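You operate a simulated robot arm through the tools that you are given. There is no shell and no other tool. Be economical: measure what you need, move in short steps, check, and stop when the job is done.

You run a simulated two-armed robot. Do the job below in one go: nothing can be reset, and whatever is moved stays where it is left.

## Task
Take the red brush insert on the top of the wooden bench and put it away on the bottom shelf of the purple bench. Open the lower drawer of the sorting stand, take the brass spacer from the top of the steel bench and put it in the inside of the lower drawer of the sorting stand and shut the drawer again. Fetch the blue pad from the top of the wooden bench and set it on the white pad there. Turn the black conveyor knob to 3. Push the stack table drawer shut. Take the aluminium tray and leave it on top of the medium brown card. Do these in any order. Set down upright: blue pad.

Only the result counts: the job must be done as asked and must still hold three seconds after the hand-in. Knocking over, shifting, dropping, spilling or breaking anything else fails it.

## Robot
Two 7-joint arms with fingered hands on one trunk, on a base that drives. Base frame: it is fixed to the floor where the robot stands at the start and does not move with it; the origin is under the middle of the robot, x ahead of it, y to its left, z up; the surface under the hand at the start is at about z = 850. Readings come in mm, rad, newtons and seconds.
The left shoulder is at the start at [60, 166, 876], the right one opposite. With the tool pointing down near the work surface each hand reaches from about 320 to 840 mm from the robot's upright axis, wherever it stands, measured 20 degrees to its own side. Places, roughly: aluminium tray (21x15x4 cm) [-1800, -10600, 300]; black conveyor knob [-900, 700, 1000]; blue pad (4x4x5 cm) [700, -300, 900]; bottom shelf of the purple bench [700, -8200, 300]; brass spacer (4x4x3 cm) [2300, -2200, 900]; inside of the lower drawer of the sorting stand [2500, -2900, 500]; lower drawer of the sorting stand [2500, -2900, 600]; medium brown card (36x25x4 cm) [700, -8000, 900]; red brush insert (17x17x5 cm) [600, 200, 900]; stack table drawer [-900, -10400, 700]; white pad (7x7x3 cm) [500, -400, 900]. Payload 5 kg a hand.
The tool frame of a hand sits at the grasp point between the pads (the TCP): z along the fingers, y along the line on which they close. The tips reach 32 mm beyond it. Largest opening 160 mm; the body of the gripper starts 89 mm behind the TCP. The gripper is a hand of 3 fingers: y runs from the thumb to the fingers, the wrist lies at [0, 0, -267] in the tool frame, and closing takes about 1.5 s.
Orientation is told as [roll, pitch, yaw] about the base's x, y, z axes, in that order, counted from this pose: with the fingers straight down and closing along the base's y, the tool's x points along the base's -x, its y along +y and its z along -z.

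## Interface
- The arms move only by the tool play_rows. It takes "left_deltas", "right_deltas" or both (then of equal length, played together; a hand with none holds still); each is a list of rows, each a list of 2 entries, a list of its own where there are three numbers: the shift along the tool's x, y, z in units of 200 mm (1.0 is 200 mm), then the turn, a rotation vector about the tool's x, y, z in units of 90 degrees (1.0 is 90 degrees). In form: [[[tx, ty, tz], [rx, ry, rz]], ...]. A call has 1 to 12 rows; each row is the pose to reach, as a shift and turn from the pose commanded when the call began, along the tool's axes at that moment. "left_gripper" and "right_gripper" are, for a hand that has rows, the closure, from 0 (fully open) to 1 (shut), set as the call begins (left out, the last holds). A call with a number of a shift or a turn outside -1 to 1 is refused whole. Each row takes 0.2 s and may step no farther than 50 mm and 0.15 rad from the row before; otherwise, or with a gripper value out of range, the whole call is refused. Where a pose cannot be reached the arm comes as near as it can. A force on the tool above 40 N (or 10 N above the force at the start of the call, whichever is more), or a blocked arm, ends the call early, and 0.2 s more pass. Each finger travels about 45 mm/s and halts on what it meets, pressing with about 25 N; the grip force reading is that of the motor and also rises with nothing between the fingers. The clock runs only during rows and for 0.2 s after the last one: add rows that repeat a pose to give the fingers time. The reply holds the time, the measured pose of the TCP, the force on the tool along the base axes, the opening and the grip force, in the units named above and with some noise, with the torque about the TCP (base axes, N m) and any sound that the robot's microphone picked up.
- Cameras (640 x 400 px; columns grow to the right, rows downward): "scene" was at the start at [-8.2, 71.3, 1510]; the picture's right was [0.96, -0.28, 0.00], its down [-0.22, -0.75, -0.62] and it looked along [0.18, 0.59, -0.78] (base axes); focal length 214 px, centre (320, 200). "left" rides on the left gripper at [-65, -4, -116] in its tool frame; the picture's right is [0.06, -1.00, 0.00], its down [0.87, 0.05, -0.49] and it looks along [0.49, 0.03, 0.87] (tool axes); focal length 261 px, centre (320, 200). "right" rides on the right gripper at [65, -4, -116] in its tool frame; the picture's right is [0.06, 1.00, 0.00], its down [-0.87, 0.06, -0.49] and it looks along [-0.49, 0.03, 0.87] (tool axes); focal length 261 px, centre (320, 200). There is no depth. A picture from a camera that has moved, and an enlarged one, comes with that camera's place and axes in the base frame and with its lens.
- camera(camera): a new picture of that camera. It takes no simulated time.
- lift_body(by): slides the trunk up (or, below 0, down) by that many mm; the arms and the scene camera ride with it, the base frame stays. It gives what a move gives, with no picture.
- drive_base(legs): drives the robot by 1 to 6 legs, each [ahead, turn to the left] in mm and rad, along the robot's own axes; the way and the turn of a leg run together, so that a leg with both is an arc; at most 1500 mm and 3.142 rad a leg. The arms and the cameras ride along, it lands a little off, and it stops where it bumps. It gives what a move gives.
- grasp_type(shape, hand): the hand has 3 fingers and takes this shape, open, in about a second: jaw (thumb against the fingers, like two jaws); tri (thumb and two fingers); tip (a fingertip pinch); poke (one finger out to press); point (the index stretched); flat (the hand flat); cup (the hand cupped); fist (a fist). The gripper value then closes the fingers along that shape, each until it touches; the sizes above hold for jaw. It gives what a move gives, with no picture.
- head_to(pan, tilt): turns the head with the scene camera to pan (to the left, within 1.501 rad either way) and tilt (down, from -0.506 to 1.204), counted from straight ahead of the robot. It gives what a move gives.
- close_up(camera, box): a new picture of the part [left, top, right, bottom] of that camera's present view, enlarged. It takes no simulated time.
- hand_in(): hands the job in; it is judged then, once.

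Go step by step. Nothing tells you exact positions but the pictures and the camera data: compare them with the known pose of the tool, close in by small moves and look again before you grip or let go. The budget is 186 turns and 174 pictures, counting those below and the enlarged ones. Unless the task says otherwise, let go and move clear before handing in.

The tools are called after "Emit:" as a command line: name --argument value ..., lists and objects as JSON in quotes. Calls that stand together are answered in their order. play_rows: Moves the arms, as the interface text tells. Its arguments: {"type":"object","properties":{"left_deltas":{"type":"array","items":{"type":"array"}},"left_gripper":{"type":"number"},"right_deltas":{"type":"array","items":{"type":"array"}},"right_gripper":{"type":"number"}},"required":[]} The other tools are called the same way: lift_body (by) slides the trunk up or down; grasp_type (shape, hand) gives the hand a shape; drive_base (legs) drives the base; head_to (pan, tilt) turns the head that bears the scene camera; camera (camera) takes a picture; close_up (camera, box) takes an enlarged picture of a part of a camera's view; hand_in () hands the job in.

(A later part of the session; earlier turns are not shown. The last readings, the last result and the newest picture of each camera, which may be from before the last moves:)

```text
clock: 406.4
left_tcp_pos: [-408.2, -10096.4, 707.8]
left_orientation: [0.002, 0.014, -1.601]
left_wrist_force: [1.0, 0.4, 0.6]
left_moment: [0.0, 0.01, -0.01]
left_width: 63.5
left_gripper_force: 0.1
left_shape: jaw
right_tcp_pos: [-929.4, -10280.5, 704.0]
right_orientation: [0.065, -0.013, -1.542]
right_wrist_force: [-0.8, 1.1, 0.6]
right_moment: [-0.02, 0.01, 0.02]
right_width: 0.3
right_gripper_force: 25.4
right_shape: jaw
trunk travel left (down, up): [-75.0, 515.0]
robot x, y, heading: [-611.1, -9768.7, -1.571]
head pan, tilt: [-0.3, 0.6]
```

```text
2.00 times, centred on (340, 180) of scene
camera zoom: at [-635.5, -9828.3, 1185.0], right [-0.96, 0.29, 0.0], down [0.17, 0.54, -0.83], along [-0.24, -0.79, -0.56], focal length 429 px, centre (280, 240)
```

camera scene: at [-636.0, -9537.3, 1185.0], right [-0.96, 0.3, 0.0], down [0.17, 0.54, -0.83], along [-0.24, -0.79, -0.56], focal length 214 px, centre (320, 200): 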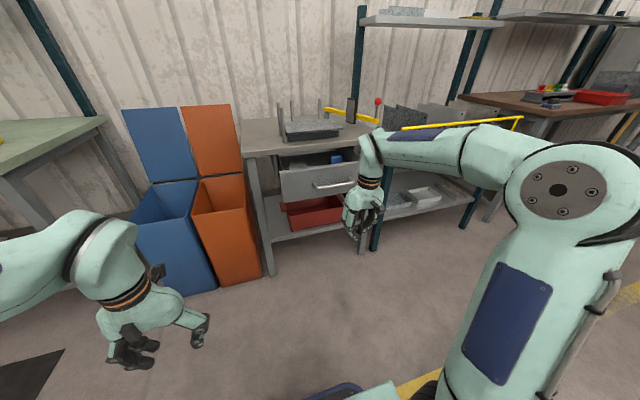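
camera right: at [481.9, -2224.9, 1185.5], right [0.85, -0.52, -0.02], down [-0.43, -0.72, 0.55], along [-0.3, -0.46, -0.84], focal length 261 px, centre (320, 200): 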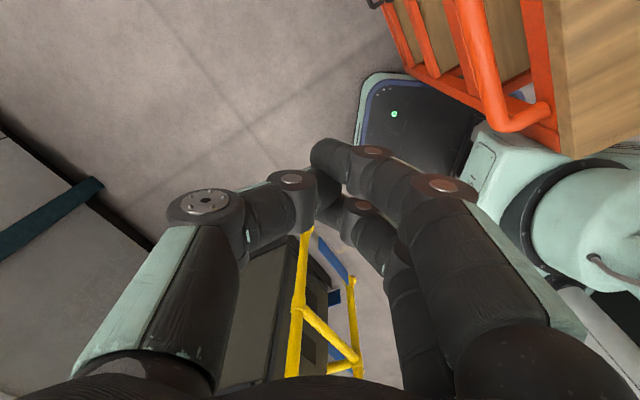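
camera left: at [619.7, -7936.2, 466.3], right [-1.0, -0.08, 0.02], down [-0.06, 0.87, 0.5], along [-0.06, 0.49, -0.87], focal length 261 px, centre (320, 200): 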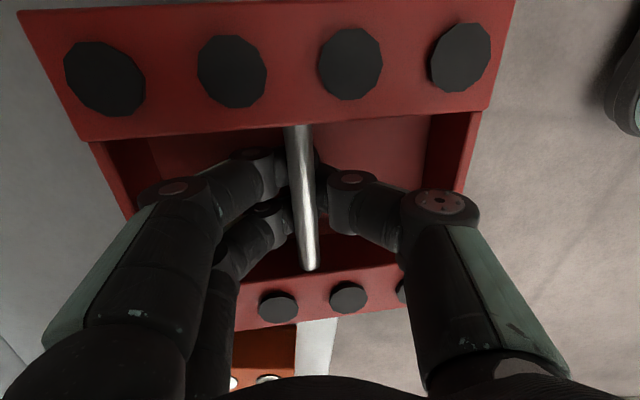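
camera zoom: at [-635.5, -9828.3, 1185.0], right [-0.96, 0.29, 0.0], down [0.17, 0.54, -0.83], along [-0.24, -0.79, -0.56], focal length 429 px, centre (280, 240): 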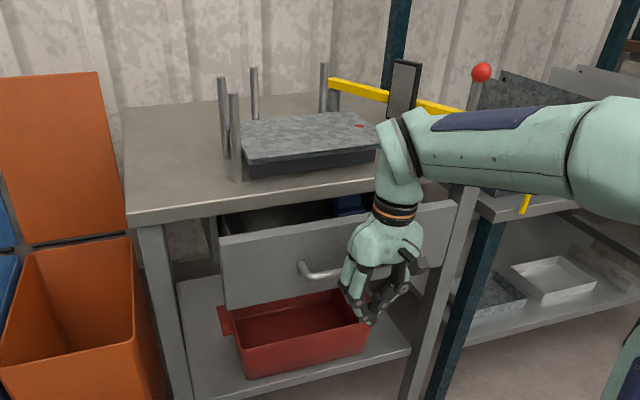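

Emit:
drive_base --legs '[[70, 0]]'

Emit:
close_up --camera "scene" --box '[240, 80, 440, 280]'

```text
clock: 407.5
left_tcp_pos: [-407.6, -10167.1, 709.2]
left_orientation: [0.003, 0.015, -1.601]
left_wrist_force: [-0.1, -0.5, 0.6]
left_moment: [-0.05, -0.01, -0.02]
left_width: 63.6
left_gripper_force: 0.0
left_shape: jaw
right_tcp_pos: [-930.4, -10349.9, 705.3]
right_orientation: [0.064, -0.013, -1.542]
right_wrist_force: [0.3, 0.0, 0.2]
right_moment: [0.01, 0.0, 0.0]
right_width: 0.0
right_gripper_force: 25.0
right_shape: jaw
trunk travel left (down, up): [-75.0, 515.0]
robot x, y, heading: [-608.9, -9846.7, -1.57]
head pan, tilt: [-0.3, 0.6]
```

```text
2.00 times, centred on (340, 180) of scene
camera zoom: at [-635.4, -9898.0, 1185.0], right [-0.96, 0.29, 0.0], down [0.17, 0.54, -0.83], along [-0.24, -0.79, -0.56], focal length 429 px, centre (280, 240)
```

zoom: 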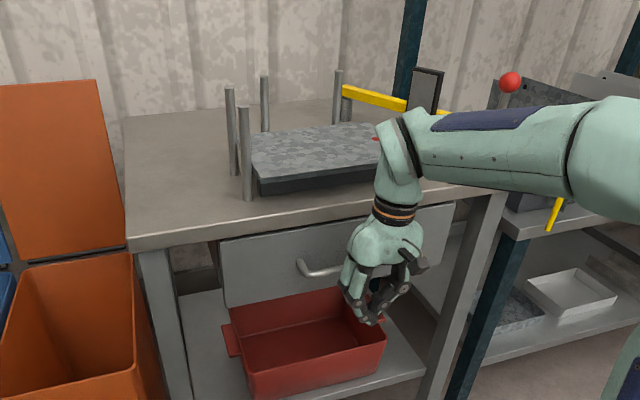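

The drawer is moving in. Continue gently.

Emit:
drive_base --legs '[[45, 0]]'

Emit:
close_up --camera "scene" --box '[240, 80, 440, 280]'

```text
clock: 408.5
left_tcp_pos: [-409.0, -10208.1, 708.8]
left_orientation: [0.006, 0.015, -1.603]
left_wrist_force: [0.3, -0.3, -0.2]
left_moment: [0.02, -0.01, -0.05]
left_width: 63.4
left_gripper_force: 0.1
left_shape: jaw
right_tcp_pos: [-929.5, -10385.1, 704.0]
right_orientation: [0.071, 0.0, -1.54]
right_wrist_force: [-0.1, 7.0, 2.6]
right_moment: [-0.41, -0.07, 0.28]
right_width: 0.0
right_gripper_force: 25.1
right_shape: jaw
trunk travel left (down, up): [-75.0, 515.0]
robot x, y, heading: [-609.7, -9881.9, -1.569]
head pan, tilt: [-0.3, 0.6]
stopped in leg 1: the force on the tool passed its limit at 53 N (the readings are from after the stop); the commanded pose is now the measured one
```

```text
2.00 times, centred on (340, 180) of scene
camera zoom: at [-635.3, -9939.3, 1185.0], right [-0.96, 0.3, 0.0], down [0.17, 0.54, -0.83], along [-0.24, -0.79, -0.56], focal length 429 px, centre (280, 240)
```

zoom: 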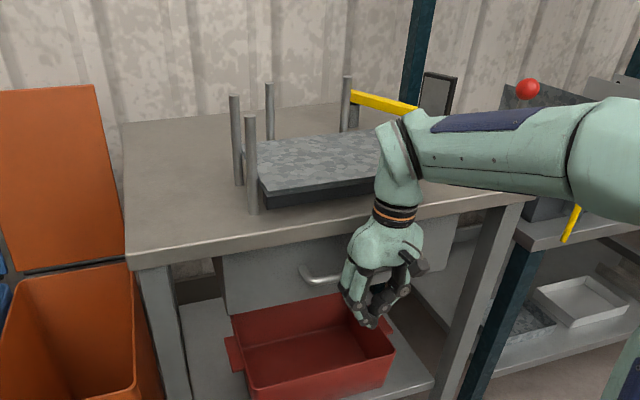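

Strong resistance — either shut, or my hand met the table edge. Backing off to check.

Emit:
drive_base --legs '[[-150, 0]]'

Emit:
lift_body --by -70

Emit:
close_up --camera "scene" --box '[240, 80, 440, 280]'

```text
clock: 409.8
left_tcp_pos: [-406.9, -10055.9, 708.8]
left_orientation: [0.005, 0.016, -1.602]
left_wrist_force: [0.5, -1.0, 0.2]
left_moment: [0.01, 0.01, 0.01]
left_width: 63.5
left_gripper_force: 0.0
left_shape: jaw
right_tcp_pos: [-928.2, -10236.2, 702.9]
right_orientation: [0.067, 0.001, -1.539]
right_wrist_force: [-0.3, 0.6, 0.1]
right_moment: [-0.03, 0.0, 0.01]
right_width: 0.0
right_gripper_force: 25.3
right_shape: jaw
trunk travel left (down, up): [-75.0, 515.0]
robot x, y, heading: [-610.7, -9731.6, -1.565]
head pan, tilt: [-0.3, 0.6]
```

```text
clock: 410.9
left_tcp_pos: [-407.2, -10056.2, 638.0]
left_orientation: [0.006, 0.014, -1.6]
left_wrist_force: [-0.6, 0.1, -0.3]
left_moment: [-0.01, -0.02, 0.03]
left_width: 63.9
left_gripper_force: 0.0
left_shape: jaw
right_tcp_pos: [-927.8, -10235.8, 632.9]
right_orientation: [0.067, 0.0, -1.537]
right_wrist_force: [-0.7, -0.4, 0.3]
right_moment: [0.01, 0.0, 0.0]
right_width: 0.0
right_gripper_force: 25.0
right_shape: jaw
trunk travel left (down, up): [-5.0, 585.0]
robot x, y, heading: [-607.5, -9732.9, -1.57]
head pan, tilt: [-0.3, 0.6]
```

```text
2.00 times, centred on (340, 180) of scene
camera zoom: at [-635.6, -9787.8, 1115.0], right [-0.96, 0.29, 0.0], down [0.17, 0.54, -0.83], along [-0.24, -0.79, -0.56], focal length 429 px, centre (280, 240)
```

zoom: 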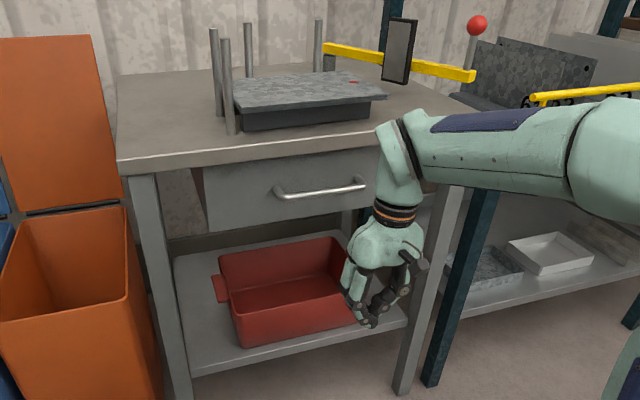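

The drawer is still slightly out; the hand body met the table edge. I'll tilt the fist forward ~40° so the fingertips lead under the edge.

Emit:
drive_base --legs '[[-130, 0]]'

Emit:
lift_body --by 100

Emit:
play_rows --right_deltas '[[[-0.15, 0, 0.04], [0, -0.05, 0]], [[-0.3, 0, 0.08], [0, -0.12, 0]], [[-0.45, 0, 0.12], [0, -0.2, 0]], [[-0.6, 0, 0.16], [0, -0.29, 0]], [[-0.7, 0, 0.2], [0, -0.38, 0]], [[-0.75, 0, 0.215], [0, -0.45, 0]]]'

Emit:
close_up --camera "scene" --box '[240, 80, 440, 280]'

```text
clock: 412.2
left_tcp_pos: [-407.5, -9924.5, 638.4]
left_orientation: [0.005, 0.016, -1.598]
left_wrist_force: [0.6, 0.4, -0.5]
left_moment: [-0.02, 0.01, -0.02]
left_width: 63.7
left_gripper_force: 0.0
left_shape: jaw
right_tcp_pos: [-928.8, -10105.5, 632.1]
right_orientation: [0.068, 0.0, -1.535]
right_wrist_force: [0.8, -0.2, -0.1]
right_moment: [-0.02, 0.01, -0.02]
right_width: 0.0
right_gripper_force: 25.2
right_shape: jaw
trunk travel left (down, up): [-5.0, 585.0]
robot x, y, heading: [-606.4, -9602.0, -1.569]
head pan, tilt: [-0.3, 0.6]
```

```text
clock: 413.5
left_tcp_pos: [-407.2, -9925.2, 739.1]
left_orientation: [0.006, 0.016, -1.598]
left_wrist_force: [0.5, 0.3, -1.1]
left_moment: [0.01, -0.03, 0.02]
left_width: 63.6
left_gripper_force: 0.1
left_shape: jaw
right_tcp_pos: [-929.4, -10105.8, 732.4]
right_orientation: [0.068, 0.0, -1.536]
right_wrist_force: [-0.3, 0.0, 0.4]
right_moment: [0.03, -0.03, -0.01]
right_width: 0.1
right_gripper_force: 24.8
right_shape: jaw
trunk travel left (down, up): [-105.0, 485.0]
robot x, y, heading: [-609.3, -9600.6, -1.565]
head pan, tilt: [-0.3, 0.6]
```

```text
clock: 414.9
left_tcp_pos: [-408.3, -9923.6, 738.5]
left_orientation: [0.004, 0.015, -1.597]
left_wrist_force: [0.0, 0.7, 0.0]
left_moment: [0.01, 0.03, -0.03]
left_width: 63.3
left_gripper_force: 0.1
left_shape: jaw
right_tcp_pos: [-920.7, -10254.2, 690.6]
right_orientation: [0.091, -0.708, -1.595]
right_wrist_force: [-0.8, -0.8, 0.0]
right_moment: [-0.02, -0.02, 0.02]
right_width: 0.0
right_gripper_force: 24.4
right_shape: jaw
trunk travel left (down, up): [-105.0, 485.0]
robot x, y, heading: [-610.5, -9603.8, -1.561]
head pan, tilt: [-0.3, 0.6]
```

```text
2.00 times, centred on (340, 180) of scene
camera zoom: at [-636.0, -9657.1, 1215.0], right [-0.96, 0.29, 0.0], down [0.16, 0.54, -0.83], along [-0.24, -0.79, -0.56], focal length 429 px, centre (280, 240)
```

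zoom: 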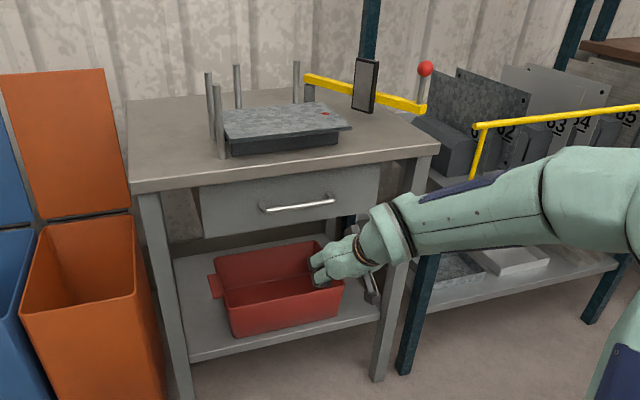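

The handle sits higher than I thought (z≈770). I'll flatten the fist a bit more, raise to z≈733 and push the lower part of the drawer face.

Emit:
play_rows --right_deltas '[[[0, 0, 0], [0, -0.09, 0]], [[0, 0, 0], [0, -0.17, 0]], [[0, 0, 0], [0, -0.17, 0]]]'

Emit:
lift_body --by 43

Emit:
drive_base --legs '[[140, 0]]'

Emit:
camera --camera "scene"

Emit:
camera --camera "right"

```text
clock: 415.7
left_tcp_pos: [-407.0, -9924.0, 738.1]
left_orientation: [0.006, 0.016, -1.598]
left_wrist_force: [0.2, 0.7, 0.1]
left_moment: [-0.03, 0.05, 0.06]
left_width: 63.6
left_gripper_force: 0.0
left_shape: jaw
right_tcp_pos: [-918.2, -10255.3, 692.1]
right_orientation: [0.121, -0.971, -1.634]
right_wrist_force: [0.3, 0.1, 0.4]
right_moment: [0.0, 0.0, -0.01]
right_width: 0.1
right_gripper_force: 25.3
right_shape: jaw
trunk travel left (down, up): [-105.0, 485.0]
robot x, y, heading: [-608.9, -9600.5, -1.564]
head pan, tilt: [-0.3, 0.6]
```

```text
clock: 416.6
left_tcp_pos: [-407.4, -9924.8, 782.0]
left_orientation: [0.004, 0.016, -1.598]
left_wrist_force: [0.2, 0.3, 0.1]
left_moment: [0.0, 0.01, 0.0]
left_width: 63.4
left_gripper_force: 0.1
left_shape: jaw
right_tcp_pos: [-920.4, -10256.1, 734.4]
right_orientation: [0.121, -0.968, -1.636]
right_wrist_force: [0.2, 0.3, 0.0]
right_moment: [0.03, 0.02, -0.02]
right_width: 0.3
right_gripper_force: 25.1
right_shape: jaw
trunk travel left (down, up): [-148.0, 442.0]
robot x, y, heading: [-612.1, -9601.5, -1.561]
head pan, tilt: [-0.3, 0.6]
```

```text
clock: 417.9
left_tcp_pos: [-406.6, -10062.1, 781.8]
left_orientation: [0.006, 0.017, -1.598]
left_wrist_force: [-0.3, 0.6, 0.3]
left_moment: [0.03, 0.01, -0.02]
left_width: 63.5
left_gripper_force: 0.0
left_shape: jaw
right_tcp_pos: [-919.2, -10391.8, 732.3]
right_orientation: [0.119, -0.964, -1.638]
right_wrist_force: [3.2, 21.8, -13.0]
right_moment: [-0.1, 0.3, 0.54]
right_width: 0.0
right_gripper_force: 24.7
right_shape: jaw
trunk travel left (down, up): [-148.0, 442.0]
robot x, y, heading: [-608.0, -9739.5, -1.566]
head pan, tilt: [-0.3, 0.6]
```

```text
45 pictures are left
camera scene: at [-635.5, -9795.2, 1257.8], right [-0.96, 0.29, 0.0], down [0.16, 0.54, -0.83], along [-0.24, -0.79, -0.56], focal length 214 px, centre (320, 200)
```

scene: 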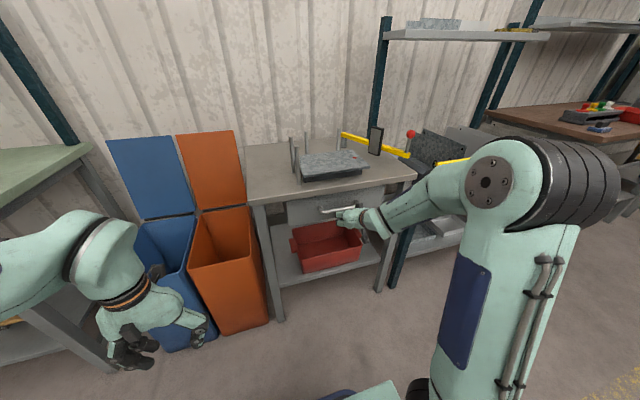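

```text
44 pictures are left
camera right: at [-928.1, -10259.8, 742.7], right [1.0, 0.07, 0.02], down [-0.01, -0.09, 1.0], along [0.07, -0.99, -0.09], focal length 261 px, centre (320, 200)
```

right: 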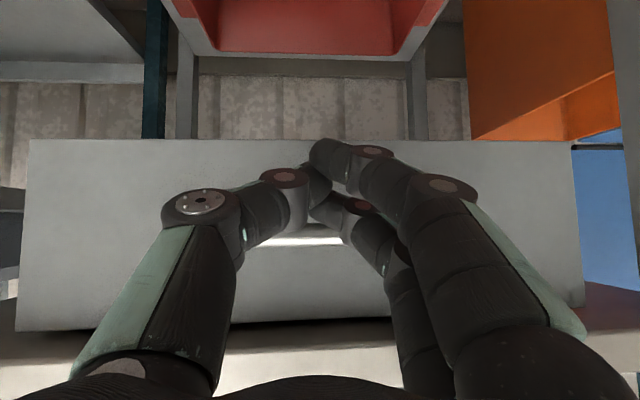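

Contact with the face (22 N). Pushing further in small steps.

Emit:
drive_base --legs '[[20, 0]]'

Emit:
drive_base --legs '[[20, 0]]'

Emit:
drive_base --legs '[[-180, 0]]'

Emit:
camera --camera "right"

Emit:
close_up --camera "scene" --box '[230, 110, 430, 310]'

```text
clock: 418.7
left_tcp_pos: [-406.1, -10072.1, 781.3]
left_orientation: [0.005, 0.016, -1.601]
left_wrist_force: [0.7, -0.2, -0.3]
left_moment: [-0.01, 0.01, -0.02]
left_width: 63.6
left_gripper_force: 0.0
left_shape: jaw
right_tcp_pos: [-919.6, -10395.9, 724.6]
right_orientation: [0.118, -0.949, -1.634]
right_wrist_force: [0.1, 1.0, -2.2]
right_moment: [0.03, 0.05, 0.02]
right_width: 0.1
right_gripper_force: 24.5
right_shape: jaw
trunk travel left (down, up): [-148.0, 442.0]
robot x, y, heading: [-607.7, -9744.3, -1.564]
head pan, tilt: [-0.3, 0.6]
stopped in leg 1: the force on the tool passed its limit at 48 N (the readings are from after the stop); the commanded pose is now the measured one
```

```text
clock: 419.6
left_tcp_pos: [-406.9, -10088.6, 781.3]
left_orientation: [0.006, 0.017, -1.602]
left_wrist_force: [-0.6, 0.0, 0.3]
left_moment: [0.02, 0.01, -0.01]
left_width: 63.6
left_gripper_force: 0.0
left_shape: jaw
right_tcp_pos: [-919.7, -10404.7, 718.4]
right_orientation: [0.114, -0.93, -1.635]
right_wrist_force: [-0.6, 1.2, -2.5]
right_moment: [0.02, 0.07, 0.02]
right_width: 0.0
right_gripper_force: 24.4
right_shape: jaw
trunk travel left (down, up): [-148.0, 442.0]
robot x, y, heading: [-605.1, -9764.8, -1.568]
head pan, tilt: [-0.3, 0.6]
stopped in leg 1: the force on the tool passed its limit at 48 N (the readings are from after the stop); the commanded pose is now the measured one
```

```text
clock: 421.1
left_tcp_pos: [-408.7, -9910.1, 782.6]
left_orientation: [0.006, 0.016, -1.604]
left_wrist_force: [0.6, 0.1, -0.2]
left_moment: [0.02, 0.0, -0.03]
left_width: 63.4
left_gripper_force: 0.1
left_shape: jaw
right_tcp_pos: [-920.7, -10226.3, 718.7]
right_orientation: [0.114, -0.933, -1.634]
right_wrist_force: [-0.1, -0.4, 0.3]
right_moment: [0.01, 0.02, 0.01]
right_width: 0.0
right_gripper_force: 25.0
right_shape: jaw
trunk travel left (down, up): [-148.0, 442.0]
robot x, y, heading: [-614.4, -9585.9, -1.569]
head pan, tilt: [-0.3, 0.6]
```

```text
43 pictures are left
camera right: at [-929.8, -10094.4, 734.0], right [1.0, 0.06, 0.02], down [-0.01, -0.12, 0.99], along [0.07, -0.99, -0.12], focal length 261 px, centre (320, 200)
```

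right: 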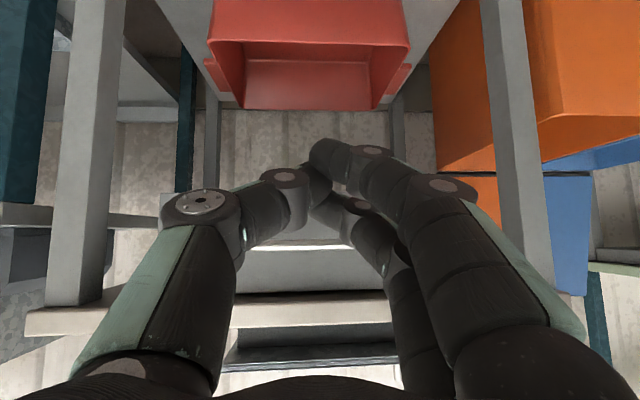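

```text
2.00 times, centred on (330, 210) of scene
camera zoom: at [-635.5, -9641.4, 1258.0], right [-0.96, 0.3, 0.0], down [0.17, 0.54, -0.82], along [-0.24, -0.79, -0.57], focal length 429 px, centre (300, 180)
```

zoom: 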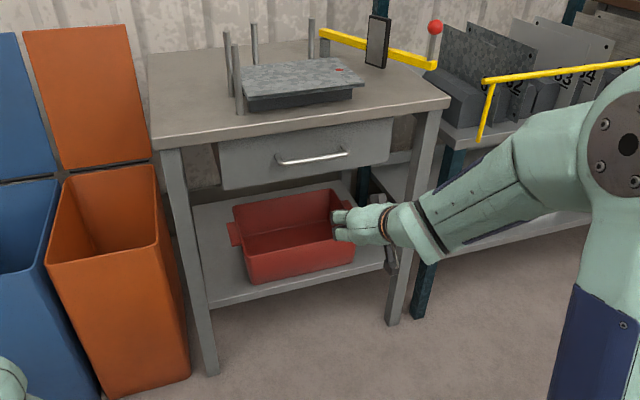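

The drawer resists at 48 N with the face flush – it is shut. Next the aluminium tray: I'll fold the right arm and move in front of the rack.

Emit:
play_rows --right_deltas '[[[0, 0, -0.15], [0, 0.09, 0]], [[0, 0, -0.3], [0, 0.18, 0]], [[0, 0, -0.45], [0, 0.27, 0]], [[0, 0, -0.6], [0, 0.36, 0]], [[0, 0, -0.75], [0, 0.45, 0]], [[0, 0, -0.75], [0, 0.54, 0]], [[0, 0, -0.75], [0, 0.6, 0]]]'

Emit:
lift_body --by 200

Emit:
drive_base --legs '[[0, -1.489], [1366, 0], [0, 1.487]]'

Emit:
head_to --pan 0.2 --tilt 0.6

Emit:
camera --camera "scene"

```text
clock: 422.7
left_tcp_pos: [-409.1, -9910.5, 780.7]
left_orientation: [0.005, 0.017, -1.604]
left_wrist_force: [0.0, 0.2, 0.0]
left_moment: [-0.02, 0.03, 0.03]
left_width: 63.7
left_gripper_force: 0.0
left_shape: jaw
right_tcp_pos: [-929.7, -10105.0, 806.9]
right_orientation: [0.067, 0.01, -1.541]
right_wrist_force: [0.2, 0.5, -1.0]
right_moment: [0.02, 0.02, -0.03]
right_width: 0.0
right_gripper_force: 24.7
right_shape: jaw
trunk travel left (down, up): [-148.0, 442.0]
robot x, y, heading: [-605.5, -9586.0, -1.564]
head pan, tilt: [-0.3, 0.6]
```

```text
clock: 424.8
left_tcp_pos: [-408.9, -9908.8, 981.1]
left_orientation: [0.005, 0.014, -1.604]
left_wrist_force: [0.5, -0.1, -1.0]
left_moment: [0.0, -0.01, 0.0]
left_width: 63.5
left_gripper_force: 0.0
left_shape: jaw
right_tcp_pos: [-931.1, -10105.6, 1008.2]
right_orientation: [0.07, 0.007, -1.543]
right_wrist_force: [0.0, -0.3, -0.6]
right_moment: [0.01, 0.01, -0.02]
right_width: 0.0
right_gripper_force: 25.3
right_shape: jaw
trunk travel left (down, up): [-348.0, 242.0]
robot x, y, heading: [-608.5, -9584.0, -1.569]
head pan, tilt: [-0.3, 0.6]
```

```text
clock: 439.1
left_tcp_pos: [-1758.1, -10018.0, 982.0]
left_orientation: [0.006, 0.016, -1.605]
left_wrist_force: [0.2, 0.6, -0.2]
left_moment: [-0.01, -0.01, 0.0]
left_width: 63.6
left_gripper_force: 0.1
left_shape: jaw
right_tcp_pos: [-2280.5, -10212.7, 1007.9]
right_orientation: [0.068, 0.007, -1.545]
right_wrist_force: [-0.1, 0.4, -0.9]
right_moment: [0.02, -0.01, -0.03]
right_width: 0.0
right_gripper_force: 24.9
right_shape: jaw
trunk travel left (down, up): [-348.0, 242.0]
robot x, y, heading: [-1957.5, -9695.2, -1.569]
head pan, tilt: [-0.3, 0.6]
```

```text
clock: 440.1
left_tcp_pos: [-1757.9, -10018.0, 981.1]
left_orientation: [0.004, 0.015, -1.605]
left_wrist_force: [0.6, -0.3, -0.7]
left_moment: [0.0, 0.04, -0.01]
left_width: 63.5
left_gripper_force: 0.1
left_shape: jaw
right_tcp_pos: [-2279.4, -10212.8, 1007.0]
right_orientation: [0.07, 0.006, -1.545]
right_wrist_force: [1.1, 1.3, -0.6]
right_moment: [-0.03, -0.02, 0.04]
right_width: 0.0
right_gripper_force: 24.5
right_shape: jaw
trunk travel left (down, up): [-348.0, 242.0]
robot x, y, heading: [-1958.8, -9696.0, -1.573]
head pan, tilt: [0.201, 0.6]
```

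```text
41 pictures are left
camera scene: at [-1941.0, -9751.9, 1458.0], right [-0.98, -0.2, 0.0], down [-0.11, 0.55, -0.83], along [0.16, -0.81, -0.56], focal length 214 px, centre (320, 200)
```

scene: 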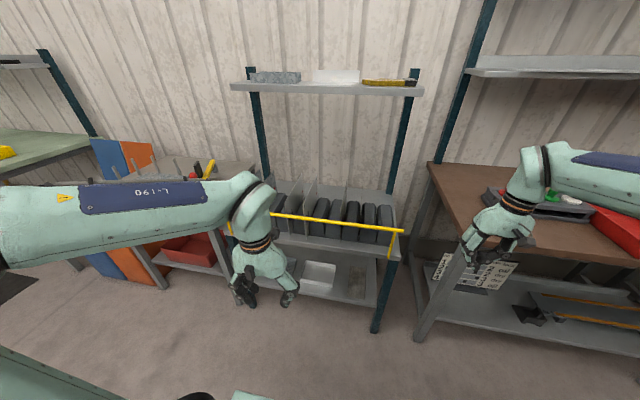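

Lower fully and turn the left hand to close fore-aft, then look at the tray.

Emit:
lift_body --by -345

Emit:
play_rows --left_deltas '[[[-0.04, 0, 0.06], [0, 0, 0.088]], [[-0.08, 0, 0.12], [0, 0, 0.176]], [[-0.12, 0, 0.18], [0, 0, 0.264]], [[-0.16, 0, 0.24], [0, 0, 0.352]], [[-0.2, 0, 0.3], [0, 0, 0.44]], [[-0.24, 0, 0.36], [0, 0, 0.528]], [[-0.28, 0, 0.42], [0, 0, 0.616]], [[-0.32, 0, 0.48], [0, 0, 0.704]], [[-0.36, 0, 0.54], [0, 0, 0.792]], [[-0.4, 0, 0.6], [0, 0, 0.88]], [[-0.45, 0, 0.7], [0, 0, 0.97]]]'

Emit:
camera --camera "scene"

```text
clock: 443.4
left_tcp_pos: [-1756.5, -10018.6, 636.1]
left_orientation: [0.006, 0.017, -1.604]
left_wrist_force: [0.4, 0.3, -0.2]
left_moment: [0.01, -0.05, 0.05]
left_width: 63.8
left_gripper_force: 0.0
left_shape: jaw
right_tcp_pos: [-2280.5, -10214.5, 661.6]
right_orientation: [0.068, 0.006, -1.545]
right_wrist_force: [-0.3, -0.4, -0.7]
right_moment: [0.01, -0.02, 0.01]
right_width: 0.1
right_gripper_force: 25.3
right_shape: jaw
trunk travel left (down, up): [-3.0, 587.0]
robot x, y, heading: [-1958.4, -9692.1, -1.572]
head pan, tilt: [0.201, 0.6]
```

```text
clock: 445.8
left_tcp_pos: [-1759.5, -10105.5, 496.8]
left_orientation: [-0.016, 0.007, -3.132]
left_wrist_force: [0.2, 0.5, 0.0]
left_moment: [-0.04, 0.03, 0.03]
left_width: 63.6
left_gripper_force: 0.0
left_shape: jaw
right_tcp_pos: [-2280.4, -10214.5, 661.8]
right_orientation: [0.068, 0.008, -1.545]
right_wrist_force: [0.9, 0.0, 0.2]
right_moment: [-0.05, -0.01, -0.01]
right_width: 0.1
right_gripper_force: 25.5
right_shape: jaw
trunk travel left (down, up): [-3.0, 587.0]
robot x, y, heading: [-1958.3, -9694.2, -1.577]
head pan, tilt: [0.201, 0.6]
```

```text
40 pictures are left
camera scene: at [-1940.9, -9751.7, 1113.0], right [-0.98, -0.2, 0.0], down [-0.11, 0.55, -0.83], along [0.16, -0.81, -0.56], focal length 214 px, centre (320, 200)
```

scene: 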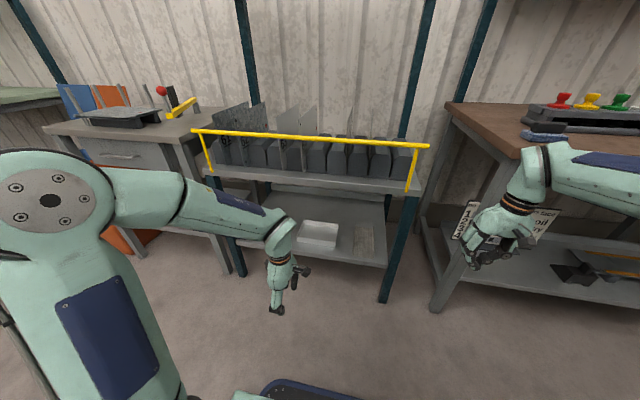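

Emit:
close_up --camera "scene" --box '[190, 120, 440, 320]'

Emit:
camera --camera "left"

```text
2.00 times, centred on (315, 220) of scene
camera zoom: at [-1940.9, -9751.7, 1113.0], right [-0.98, -0.2, 0.0], down [-0.11, 0.55, -0.83], along [0.16, -0.81, -0.56], focal length 429 px, centre (330, 160)
```

zoom: 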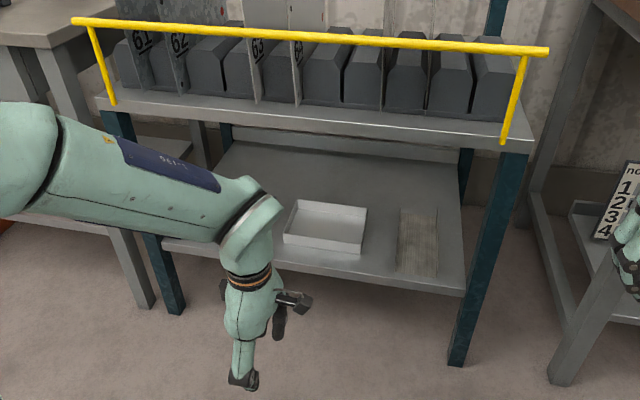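

```text
38 pictures are left
camera left: at [-1824.9, -10103.9, 611.0], right [0.05, 1.0, 0.02], down [0.87, -0.05, 0.5], along [0.5, -0.01, -0.87], focal length 261 px, centre (320, 200)
```

left: 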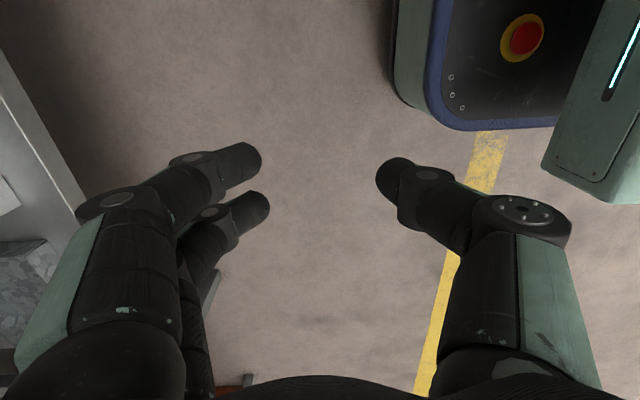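

Rack opening spans z≈285–730, tray near wall at about (-1768,-10535). I'll extend the arm low and drive in until the fingers straddle the tray's near wall.

Emit:
play_rows --left_deltas '[[[0, 0.2, 0.1], [0, 0, 0]], [[0, 0.4, 0.2], [0, 0, 0]], [[0, 0.6, 0.3], [0, 0, 0]], [[0, 0.8, 0.4], [0, 0, 0]], [[0, 1.0, 0.48], [0, 0, 0]]]'

Emit:
play_rows --left_deltas '[[[0.01, 0.15, 0], [0, 0, 0]], [[0.02, 0.3, 0], [0, 0, 0]], [[0.03, 0.4, 0], [0, 0, 0]], [[0.03, 0.4, 0], [0, 0, 0]]]'

Emit:
close_up --camera "scene" --box '[190, 120, 440, 320]'

Emit:
camera --camera "left"

```text
clock: 447.0
left_tcp_pos: [-1757.4, -10304.5, 395.3]
left_orientation: [-0.016, 0.009, -3.13]
left_wrist_force: [0.8, 0.2, 0.5]
left_moment: [-0.02, -0.01, -0.02]
left_width: 63.6
left_gripper_force: 0.1
left_shape: jaw
right_tcp_pos: [-2280.1, -10212.7, 662.9]
right_orientation: [0.068, 0.005, -1.544]
right_wrist_force: [0.8, -0.8, 0.5]
right_moment: [-0.05, -0.01, -0.03]
right_width: 0.1
right_gripper_force: 24.9
right_shape: jaw
trunk travel left (down, up): [-3.0, 587.0]
robot x, y, heading: [-1960.8, -9693.8, -1.577]
head pan, tilt: [0.201, 0.6]
```

```text
clock: 448.0
left_tcp_pos: [-1750.0, -10385.7, 392.1]
left_orientation: [-0.015, 0.006, -3.129]
left_wrist_force: [-0.8, -0.7, -0.6]
left_moment: [0.0, -0.02, 0.02]
left_width: 63.9
left_gripper_force: 0.0
left_shape: jaw
right_tcp_pos: [-2280.2, -10211.9, 662.0]
right_orientation: [0.068, 0.008, -1.544]
right_wrist_force: [0.4, 0.1, 0.0]
right_moment: [-0.04, 0.02, 0.0]
right_width: 0.0
right_gripper_force: 24.9
right_shape: jaw
trunk travel left (down, up): [-3.0, 587.0]
robot x, y, heading: [-1958.1, -9697.6, -1.573]
head pan, tilt: [0.201, 0.6]
```

```text
2.00 times, centred on (315, 220) of scene
camera zoom: at [-1940.9, -9751.9, 1113.0], right [-0.98, -0.2, 0.0], down [-0.11, 0.55, -0.82], along [0.16, -0.81, -0.57], focal length 429 px, centre (330, 160)
```

zoom: 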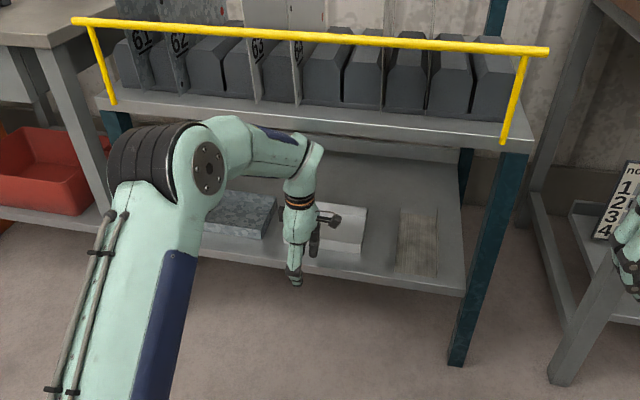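

```text
36 pictures are left
camera left: at [-1816.2, -10384.1, 507.6], right [0.05, 1.0, 0.02], down [0.87, -0.05, 0.5], along [0.5, -0.01, -0.87], focal length 261 px, centre (320, 200)
```

left: 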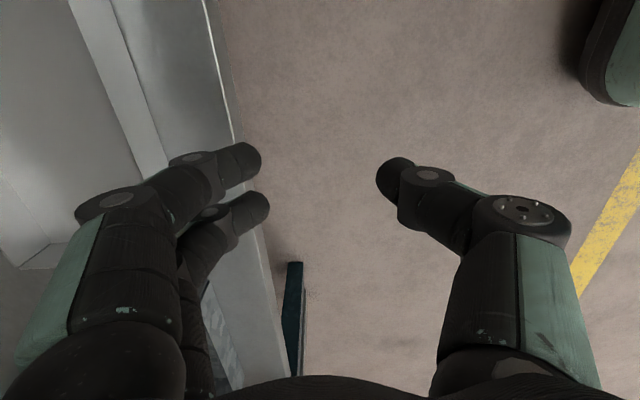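

Driving in 136 mm so the fingers straddle the near wall.

Emit:
drive_base --legs '[[136, 0]]'

Emit:
camera --camera "left"

```text
clock: 449.1
left_tcp_pos: [-1720.8, -10349.0, 301.8]
left_orientation: [-0.242, -0.016, -3.111]
left_wrist_force: [4.8, 5.0, -2.8]
left_moment: [-0.34, 0.38, 0.09]
left_width: 63.5
left_gripper_force: 0.1
left_shape: jaw
right_tcp_pos: [-2270.3, -10311.8, 620.1]
right_orientation: [0.065, 0.029, -1.532]
right_wrist_force: [-1.1, 3.4, 0.2]
right_moment: [-0.47, -0.14, -0.03]
right_width: 0.4
right_gripper_force: 24.8
right_shape: jaw
trunk travel left (down, up): [-3.0, 587.0]
robot x, y, heading: [-1958.5, -9724.2, -1.479]
head pan, tilt: [0.201, 0.6]
stopped in leg 1: the robot was blocked; the commanded pose is now the measured one
```

```text
35 pictures are left
camera left: at [-1783.9, -10374.2, 415.2], right [0.04, 0.97, 0.24], down [0.88, -0.14, 0.45], along [0.47, 0.19, -0.86], focal length 261 px, centre (320, 200)
```

left: 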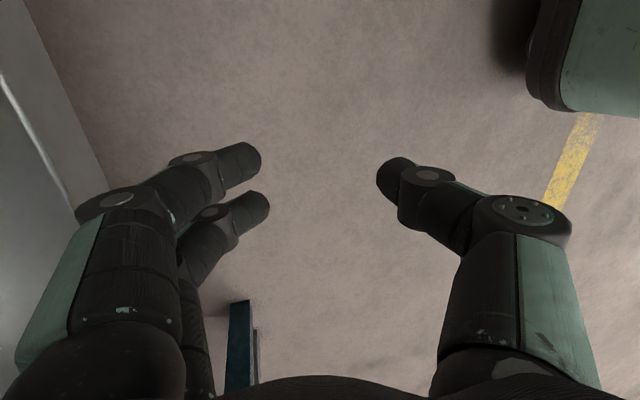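

Something blocked; the arm was deflected. Looking at the scene before moving.

Emit:
camera --camera "scene"

```text
34 pictures are left
camera scene: at [-1941.7, -9714.6, 1125.5], right [-0.96, -0.29, 0.01], down [-0.16, 0.49, -0.86], along [0.24, -0.82, -0.52], focal length 214 px, centre (320, 200)
```

scene: 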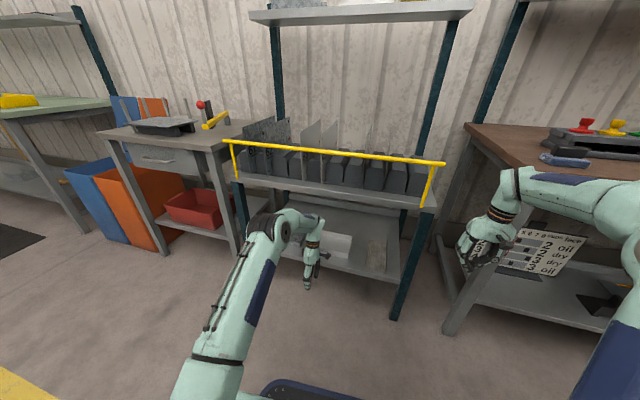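

Both the left elbow (rack edge) and the right hand (brown bench) are very near things. Backing straight off.

Emit:
drive_base --legs '[[-150, 0]]'

Emit:
camera --camera "scene"

```text
clock: 449.8
left_tcp_pos: [-1734.4, -10367.9, 250.0]
left_orientation: [-0.315, -0.008, -3.112]
left_wrist_force: [-0.3, 11.8, -6.9]
left_moment: [0.37, 0.01, -0.06]
left_width: 59.3
left_gripper_force: 0.0
left_shape: jaw
right_tcp_pos: [-2267.1, -10335.3, 563.7]
right_orientation: [0.065, 0.12, -1.531]
right_wrist_force: [-0.3, -0.3, 0.3]
right_moment: [0.0, -0.03, -0.03]
right_width: 0.1
right_gripper_force: 24.9
right_shape: jaw
trunk travel left (down, up): [-3.0, 587.0]
robot x, y, heading: [-1961.4, -9730.9, -1.479]
head pan, tilt: [0.201, 0.6]
stopped in leg 1: the force on the tool passed its limit at 95 N (the readings are from after the stop); the commanded pose is now the measured one
```

```text
33 pictures are left
camera scene: at [-1937.3, -9785.4, 1112.4], right [-0.96, -0.29, 0.0], down [-0.16, 0.54, -0.82], along [0.24, -0.79, -0.57], focal length 214 px, centre (320, 200)
```

scene: 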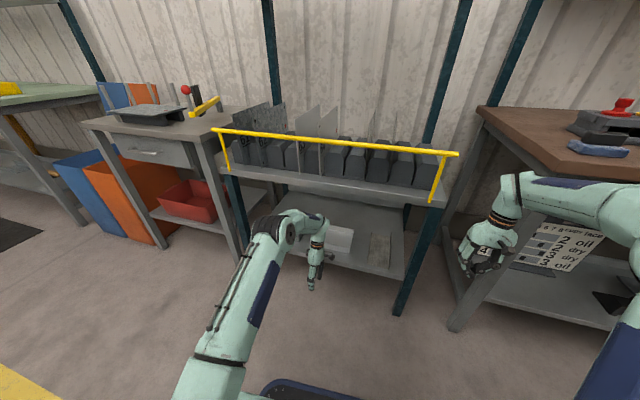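

The arms got deflected. I'll carefully bring the left hand back, up and level.

Emit:
play_rows --left_deltas '[[[0, -0.14, -0.11], [-0.04, 0, 0]], [[0, -0.28, -0.22], [-0.08, 0, 0]], [[0, -0.42, -0.34], [-0.12, 0, 0]], [[0, -0.57, -0.45], [-0.16, 0, 0]], [[0, -0.71, -0.56], [-0.2, 0, 0]], [[0, -0.71, -0.56], [-0.2, 0, 0]]]'

Emit:
camera --camera "right"

```text
clock: 451.2
left_tcp_pos: [-1735.5, -10269.1, 402.7]
left_orientation: [0.006, -0.008, -3.112]
left_wrist_force: [0.4, -0.5, 0.0]
left_moment: [-0.01, -0.02, 0.01]
left_width: 63.9
left_gripper_force: 0.1
left_shape: jaw
right_tcp_pos: [-2265.8, -10334.5, 563.2]
right_orientation: [0.065, 0.119, -1.529]
right_wrist_force: [0.1, 0.0, 0.2]
right_moment: [0.0, -0.03, 0.01]
right_width: 0.1
right_gripper_force: 24.9
right_shape: jaw
trunk travel left (down, up): [-3.0, 587.0]
robot x, y, heading: [-1959.6, -9732.3, -1.478]
head pan, tilt: [0.201, 0.6]
```

```text
32 pictures are left
camera right: at [-2279.5, -10285.0, 686.4], right [0.99, 0.1, 0.07], down [0.06, -0.92, 0.39], along [0.1, -0.38, -0.92], focal length 261 px, centre (320, 200)
```

right: 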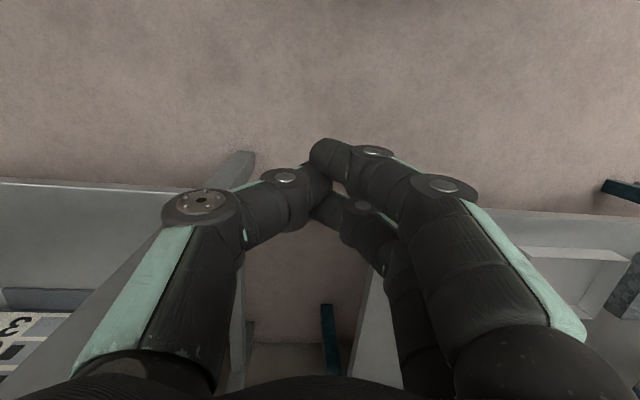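

Left is free. Now pull the right hand back and up, well away from the brown bench.

Emit:
play_rows --right_deltas '[[[0.2, 0, -0.05], [0.01, -0.02, 0]], [[0.4, 0, -0.1], [0.02, -0.04, 0]], [[0.6, 0, -0.2], [0.03, -0.06, 0]], [[0.8, 0, -0.3], [0.041, -0.076, 0]], [[1.0, 0, -0.4], [0.041, -0.076, 0]], [[1.0, 0, -0.5], [0.041, -0.076, 0]]]'

Emit:
drive_base --legs '[[-100, 0]]'

Emit:
camera --camera "scene"

```text
clock: 452.6
left_tcp_pos: [-1734.3, -10267.9, 401.3]
left_orientation: [0.007, -0.006, -3.111]
left_wrist_force: [0.2, 0.7, 0.5]
left_moment: [-0.02, -0.02, 0.03]
left_width: 63.7
left_gripper_force: 0.1
left_shape: jaw
right_tcp_pos: [-2280.0, -10148.8, 687.3]
right_orientation: [0.0, 0.001, -1.534]
right_wrist_force: [-0.4, -0.1, 0.7]
right_moment: [0.0, -0.01, 0.05]
right_width: 0.2
right_gripper_force: 25.1
right_shape: jaw
trunk travel left (down, up): [-3.0, 587.0]
robot x, y, heading: [-1960.8, -9731.1, -1.48]
head pan, tilt: [0.201, 0.6]
```

```text
clock: 453.7
left_tcp_pos: [-1743.9, -10169.8, 402.2]
left_orientation: [0.005, -0.006, -3.111]
left_wrist_force: [-0.1, -0.1, -0.1]
left_moment: [-0.02, 0.01, -0.02]
left_width: 63.6
left_gripper_force: 0.0
left_shape: jaw
right_tcp_pos: [-2290.3, -10048.6, 686.1]
right_orientation: [0.0, 0.001, -1.532]
right_wrist_force: [0.7, -0.1, -0.2]
right_moment: [0.0, 0.03, 0.04]
right_width: 0.2
right_gripper_force: 25.2
right_shape: jaw
trunk travel left (down, up): [-3.0, 587.0]
robot x, y, heading: [-1970.3, -9629.5, -1.479]
head pan, tilt: [0.201, 0.6]
```

```text
31 pictures are left
camera scene: at [-1946.8, -9685.3, 1113.0], right [-0.96, -0.29, 0.0], down [-0.16, 0.54, -0.82], along [0.24, -0.79, -0.57], focal length 214 px, centre (320, 200)
```

scene: 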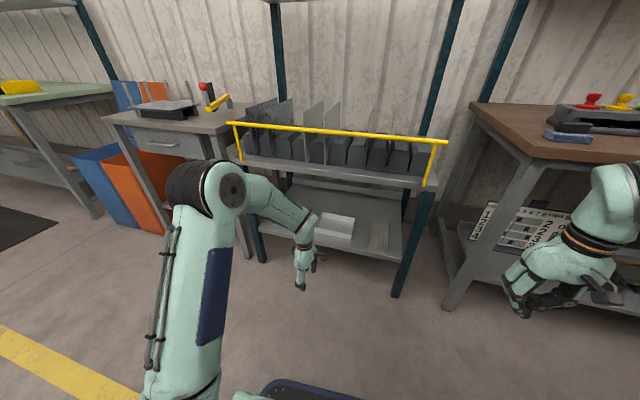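

Understood: the forearm met the rack's upper shelf edge. I'll realign and tilt the hand ~22° forward so the wrist stays outside the rack.

Emit:
drive_base --legs '[[0, -0.092]]'

Emit:
play_rows --left_deltas '[[[0.04, 0.13, 0.05], [-0.06, 0, -0.01]], [[0.08, 0.27, 0.11], [-0.12, 0, -0.02]], [[0.12, 0.41, 0.17], [-0.18, 0, -0.03]], [[0.168, 0.54, 0.235], [-0.24, 0, -0.039]], [[0.168, 0.54, 0.235], [-0.24, 0, -0.039]]]'

Emit:
camera --camera "left"

```text
clock: 454.7
left_tcp_pos: [-1794.9, -10188.1, 402.0]
left_orientation: [0.008, -0.008, 3.081]
left_wrist_force: [0.3, 0.1, 0.1]
left_moment: [-0.02, -0.01, -0.02]
left_width: 63.8
left_gripper_force: 0.0
left_shape: jaw
right_tcp_pos: [-2327.3, -10017.1, 685.9]
right_orientation: [0.0, 0.001, -1.625]
right_wrist_force: [-0.4, -0.1, -0.3]
right_moment: [0.01, -0.01, 0.0]
right_width: 0.0
right_gripper_force: 24.8
right_shape: jaw
trunk travel left (down, up): [-3.0, 587.0]
robot x, y, heading: [-1972.5, -9629.1, -1.569]
head pan, tilt: [0.201, 0.6]
```

```text
clock: 455.9
left_tcp_pos: [-1770.0, -10298.6, 355.3]
left_orientation: [0.385, -0.019, 3.139]
left_wrist_force: [-0.4, 0.6, -0.5]
left_moment: [-0.01, 0.0, 0.05]
left_width: 63.9
left_gripper_force: 0.0
left_shape: jaw
right_tcp_pos: [-2326.8, -10017.3, 687.4]
right_orientation: [0.0, 0.001, -1.625]
right_wrist_force: [0.5, -0.1, -0.1]
right_moment: [0.0, -0.01, -0.03]
right_width: 0.0
right_gripper_force: 25.6
right_shape: jaw
trunk travel left (down, up): [-3.0, 587.0]
robot x, y, heading: [-1967.0, -9632.0, -1.566]
head pan, tilt: [0.201, 0.6]
```

```text
30 pictures are left
camera left: at [-1834.3, -10249.3, 462.4], right [0.06, 0.93, -0.38], down [0.88, 0.13, 0.46], along [0.47, -0.36, -0.81], focal length 261 px, centre (320, 200)
```

left: 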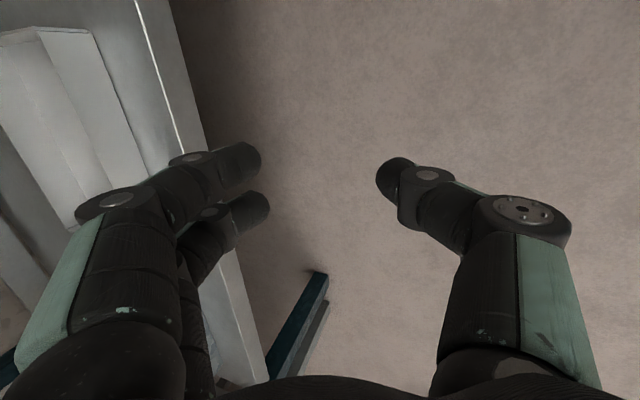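

The near wall is at y≈−10523. Driving in 205 mm.

Emit:
drive_base --legs '[[205, 0]]'

Emit:
camera --camera "left"

Emit:
close_up --camera "scene" --box '[200, 120, 440, 320]'

```text
clock: 457.5
left_tcp_pos: [-1768.8, -10500.6, 354.8]
left_orientation: [0.386, -0.02, 3.141]
left_wrist_force: [-0.7, 0.6, -0.3]
left_moment: [0.02, -0.01, -0.03]
left_width: 63.8
left_gripper_force: 0.0
left_shape: jaw
right_tcp_pos: [-2326.1, -10222.7, 686.9]
right_orientation: [0.001, 0.001, -1.626]
right_wrist_force: [0.2, -0.5, -0.5]
right_moment: [-0.02, 0.01, 0.0]
right_width: 0.1
right_gripper_force: 24.7
right_shape: jaw
trunk travel left (down, up): [-3.0, 587.0]
robot x, y, heading: [-1967.5, -9836.0, -1.569]
head pan, tilt: [0.201, 0.6]
```

```text
29 pictures are left
camera left: at [-1833.0, -10453.5, 462.6], right [0.06, 0.93, -0.37], down [0.88, 0.13, 0.46], along [0.47, -0.35, -0.81], focal length 261 px, centre (320, 200)
```

left: 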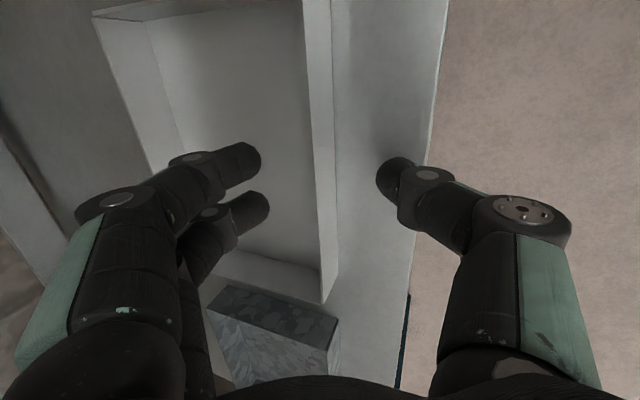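

```text
2.00 times, centred on (320, 220) of scene
camera zoom: at [-1951.5, -9891.5, 1113.0], right [-0.98, -0.2, 0.0], down [-0.11, 0.55, -0.83], along [0.17, -0.81, -0.56], focal length 429 px, centre (320, 160)
```

zoom: 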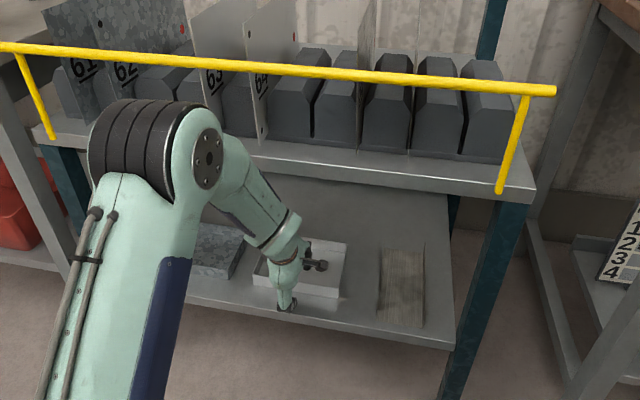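

The near wall lies exactly between thumb and fingers. Lowering 22 mm and closing.

Emit:
play_rows --left_deltas '[[[0, -0.02, 0.05], [0, 0, 0]], [[0, -0.038, 0.095], [0, 0, 0]], [[0, -0.038, 0.095], [0, 0, 0]]]'

Emit:
play_rows --left_deltas '[[[0, 0, 0], [0, 0, 0]], [[0, 0, 0], [0, 0, 0]], [[0, 0, 0], [0, 0, 0]], [[0, 0, 0], [0, 0, 0]], [[0, 0, 0], [0, 0, 0]], [[0, 0, 0], [0, 0, 0]]]' --left_gripper 1.0

Emit:
camera --camera "left"

```text
clock: 458.1
left_tcp_pos: [-1769.7, -10502.9, 343.1]
left_orientation: [0.392, -0.02, -3.142]
left_wrist_force: [1.6, 10.4, 32.6]
left_moment: [1.17, -0.26, 0.04]
left_width: 60.1
left_gripper_force: 0.1
left_shape: jaw
right_tcp_pos: [-2325.5, -10222.1, 687.0]
right_orientation: [0.001, -0.004, -1.621]
right_wrist_force: [0.1, 0.5, 0.2]
right_moment: [0.03, 0.0, -0.01]
right_width: 0.1
right_gripper_force: 24.8
right_shape: jaw
trunk travel left (down, up): [-3.0, 587.0]
robot x, y, heading: [-1968.6, -9830.5, -1.567]
head pan, tilt: [0.201, 0.6]
stopped in row 3 (left hand): the force on the tool passed its limit at 44 N (the readings are from after the stop); the commanded pose is now the measured one
```

```text
clock: 459.5
left_tcp_pos: [-1769.6, -10501.5, 338.2]
left_orientation: [0.387, -0.021, 3.142]
left_wrist_force: [-0.3, 0.8, 0.1]
left_moment: [0.07, -0.01, 0.01]
left_width: 5.2
left_gripper_force: 25.1
left_shape: jaw
right_tcp_pos: [-2327.4, -10222.2, 686.9]
right_orientation: [0.0, 0.0, -1.623]
right_wrist_force: [0.7, 0.2, -1.3]
right_moment: [-0.03, -0.02, 0.02]
right_width: 0.4
right_gripper_force: 24.2
right_shape: jaw
trunk travel left (down, up): [-3.0, 587.0]
robot x, y, heading: [-1966.7, -9831.3, -1.566]
head pan, tilt: [0.201, 0.6]
```

```text
27 pictures are left
camera left: at [-1833.3, -10453.7, 444.3], right [0.05, 0.93, -0.38], down [0.88, 0.13, 0.46], along [0.47, -0.36, -0.81], focal length 261 px, centre (320, 200)
```

left: 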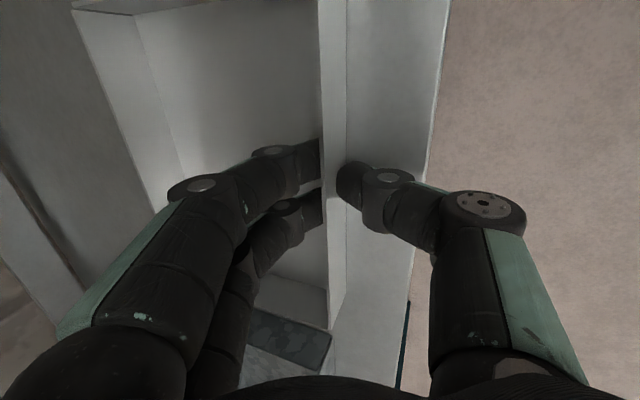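

The wall is pinched. Lifting 60 mm.

Emit:
play_rows --left_deltas '[[[0, 0.028, -0.07], [0, 0, 0]], [[0, 0.056, -0.14], [0, 0, 0]], [[0, 0.084, -0.21], [0, 0, 0]], [[0, 0.1125, -0.278], [0, 0, 0]], [[0, 0.1125, -0.278], [0, 0, 0]]]'

Emit:
close_up --camera "scene" --box '[200, 120, 440, 320]'

```text
clock: 460.7
left_tcp_pos: [-1767.5, -10500.7, 400.9]
left_orientation: [0.385, -0.021, 3.142]
left_wrist_force: [-0.3, 0.1, -3.1]
left_moment: [0.17, 0.01, -0.02]
left_width: 5.2
left_gripper_force: 25.1
left_shape: jaw
right_tcp_pos: [-2325.6, -10224.3, 687.1]
right_orientation: [-0.001, 0.001, -1.623]
right_wrist_force: [0.6, 0.1, -0.5]
right_moment: [0.01, -0.04, -0.01]
right_width: 0.0
right_gripper_force: 24.6
right_shape: jaw
trunk travel left (down, up): [-3.0, 587.0]
robot x, y, heading: [-1969.3, -9830.8, -1.563]
head pan, tilt: [0.201, 0.6]
```

```text
2.00 times, centred on (320, 220) of scene
camera zoom: at [-1951.4, -9891.5, 1112.9], right [-0.98, -0.2, 0.0], down [-0.11, 0.55, -0.82], along [0.17, -0.81, -0.57], focal length 429 px, centre (320, 160)
```

zoom: 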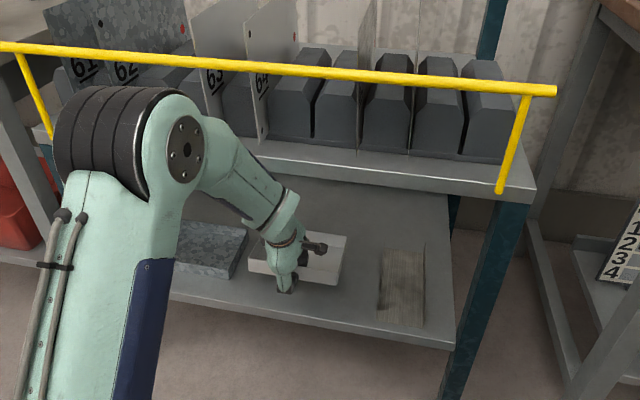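

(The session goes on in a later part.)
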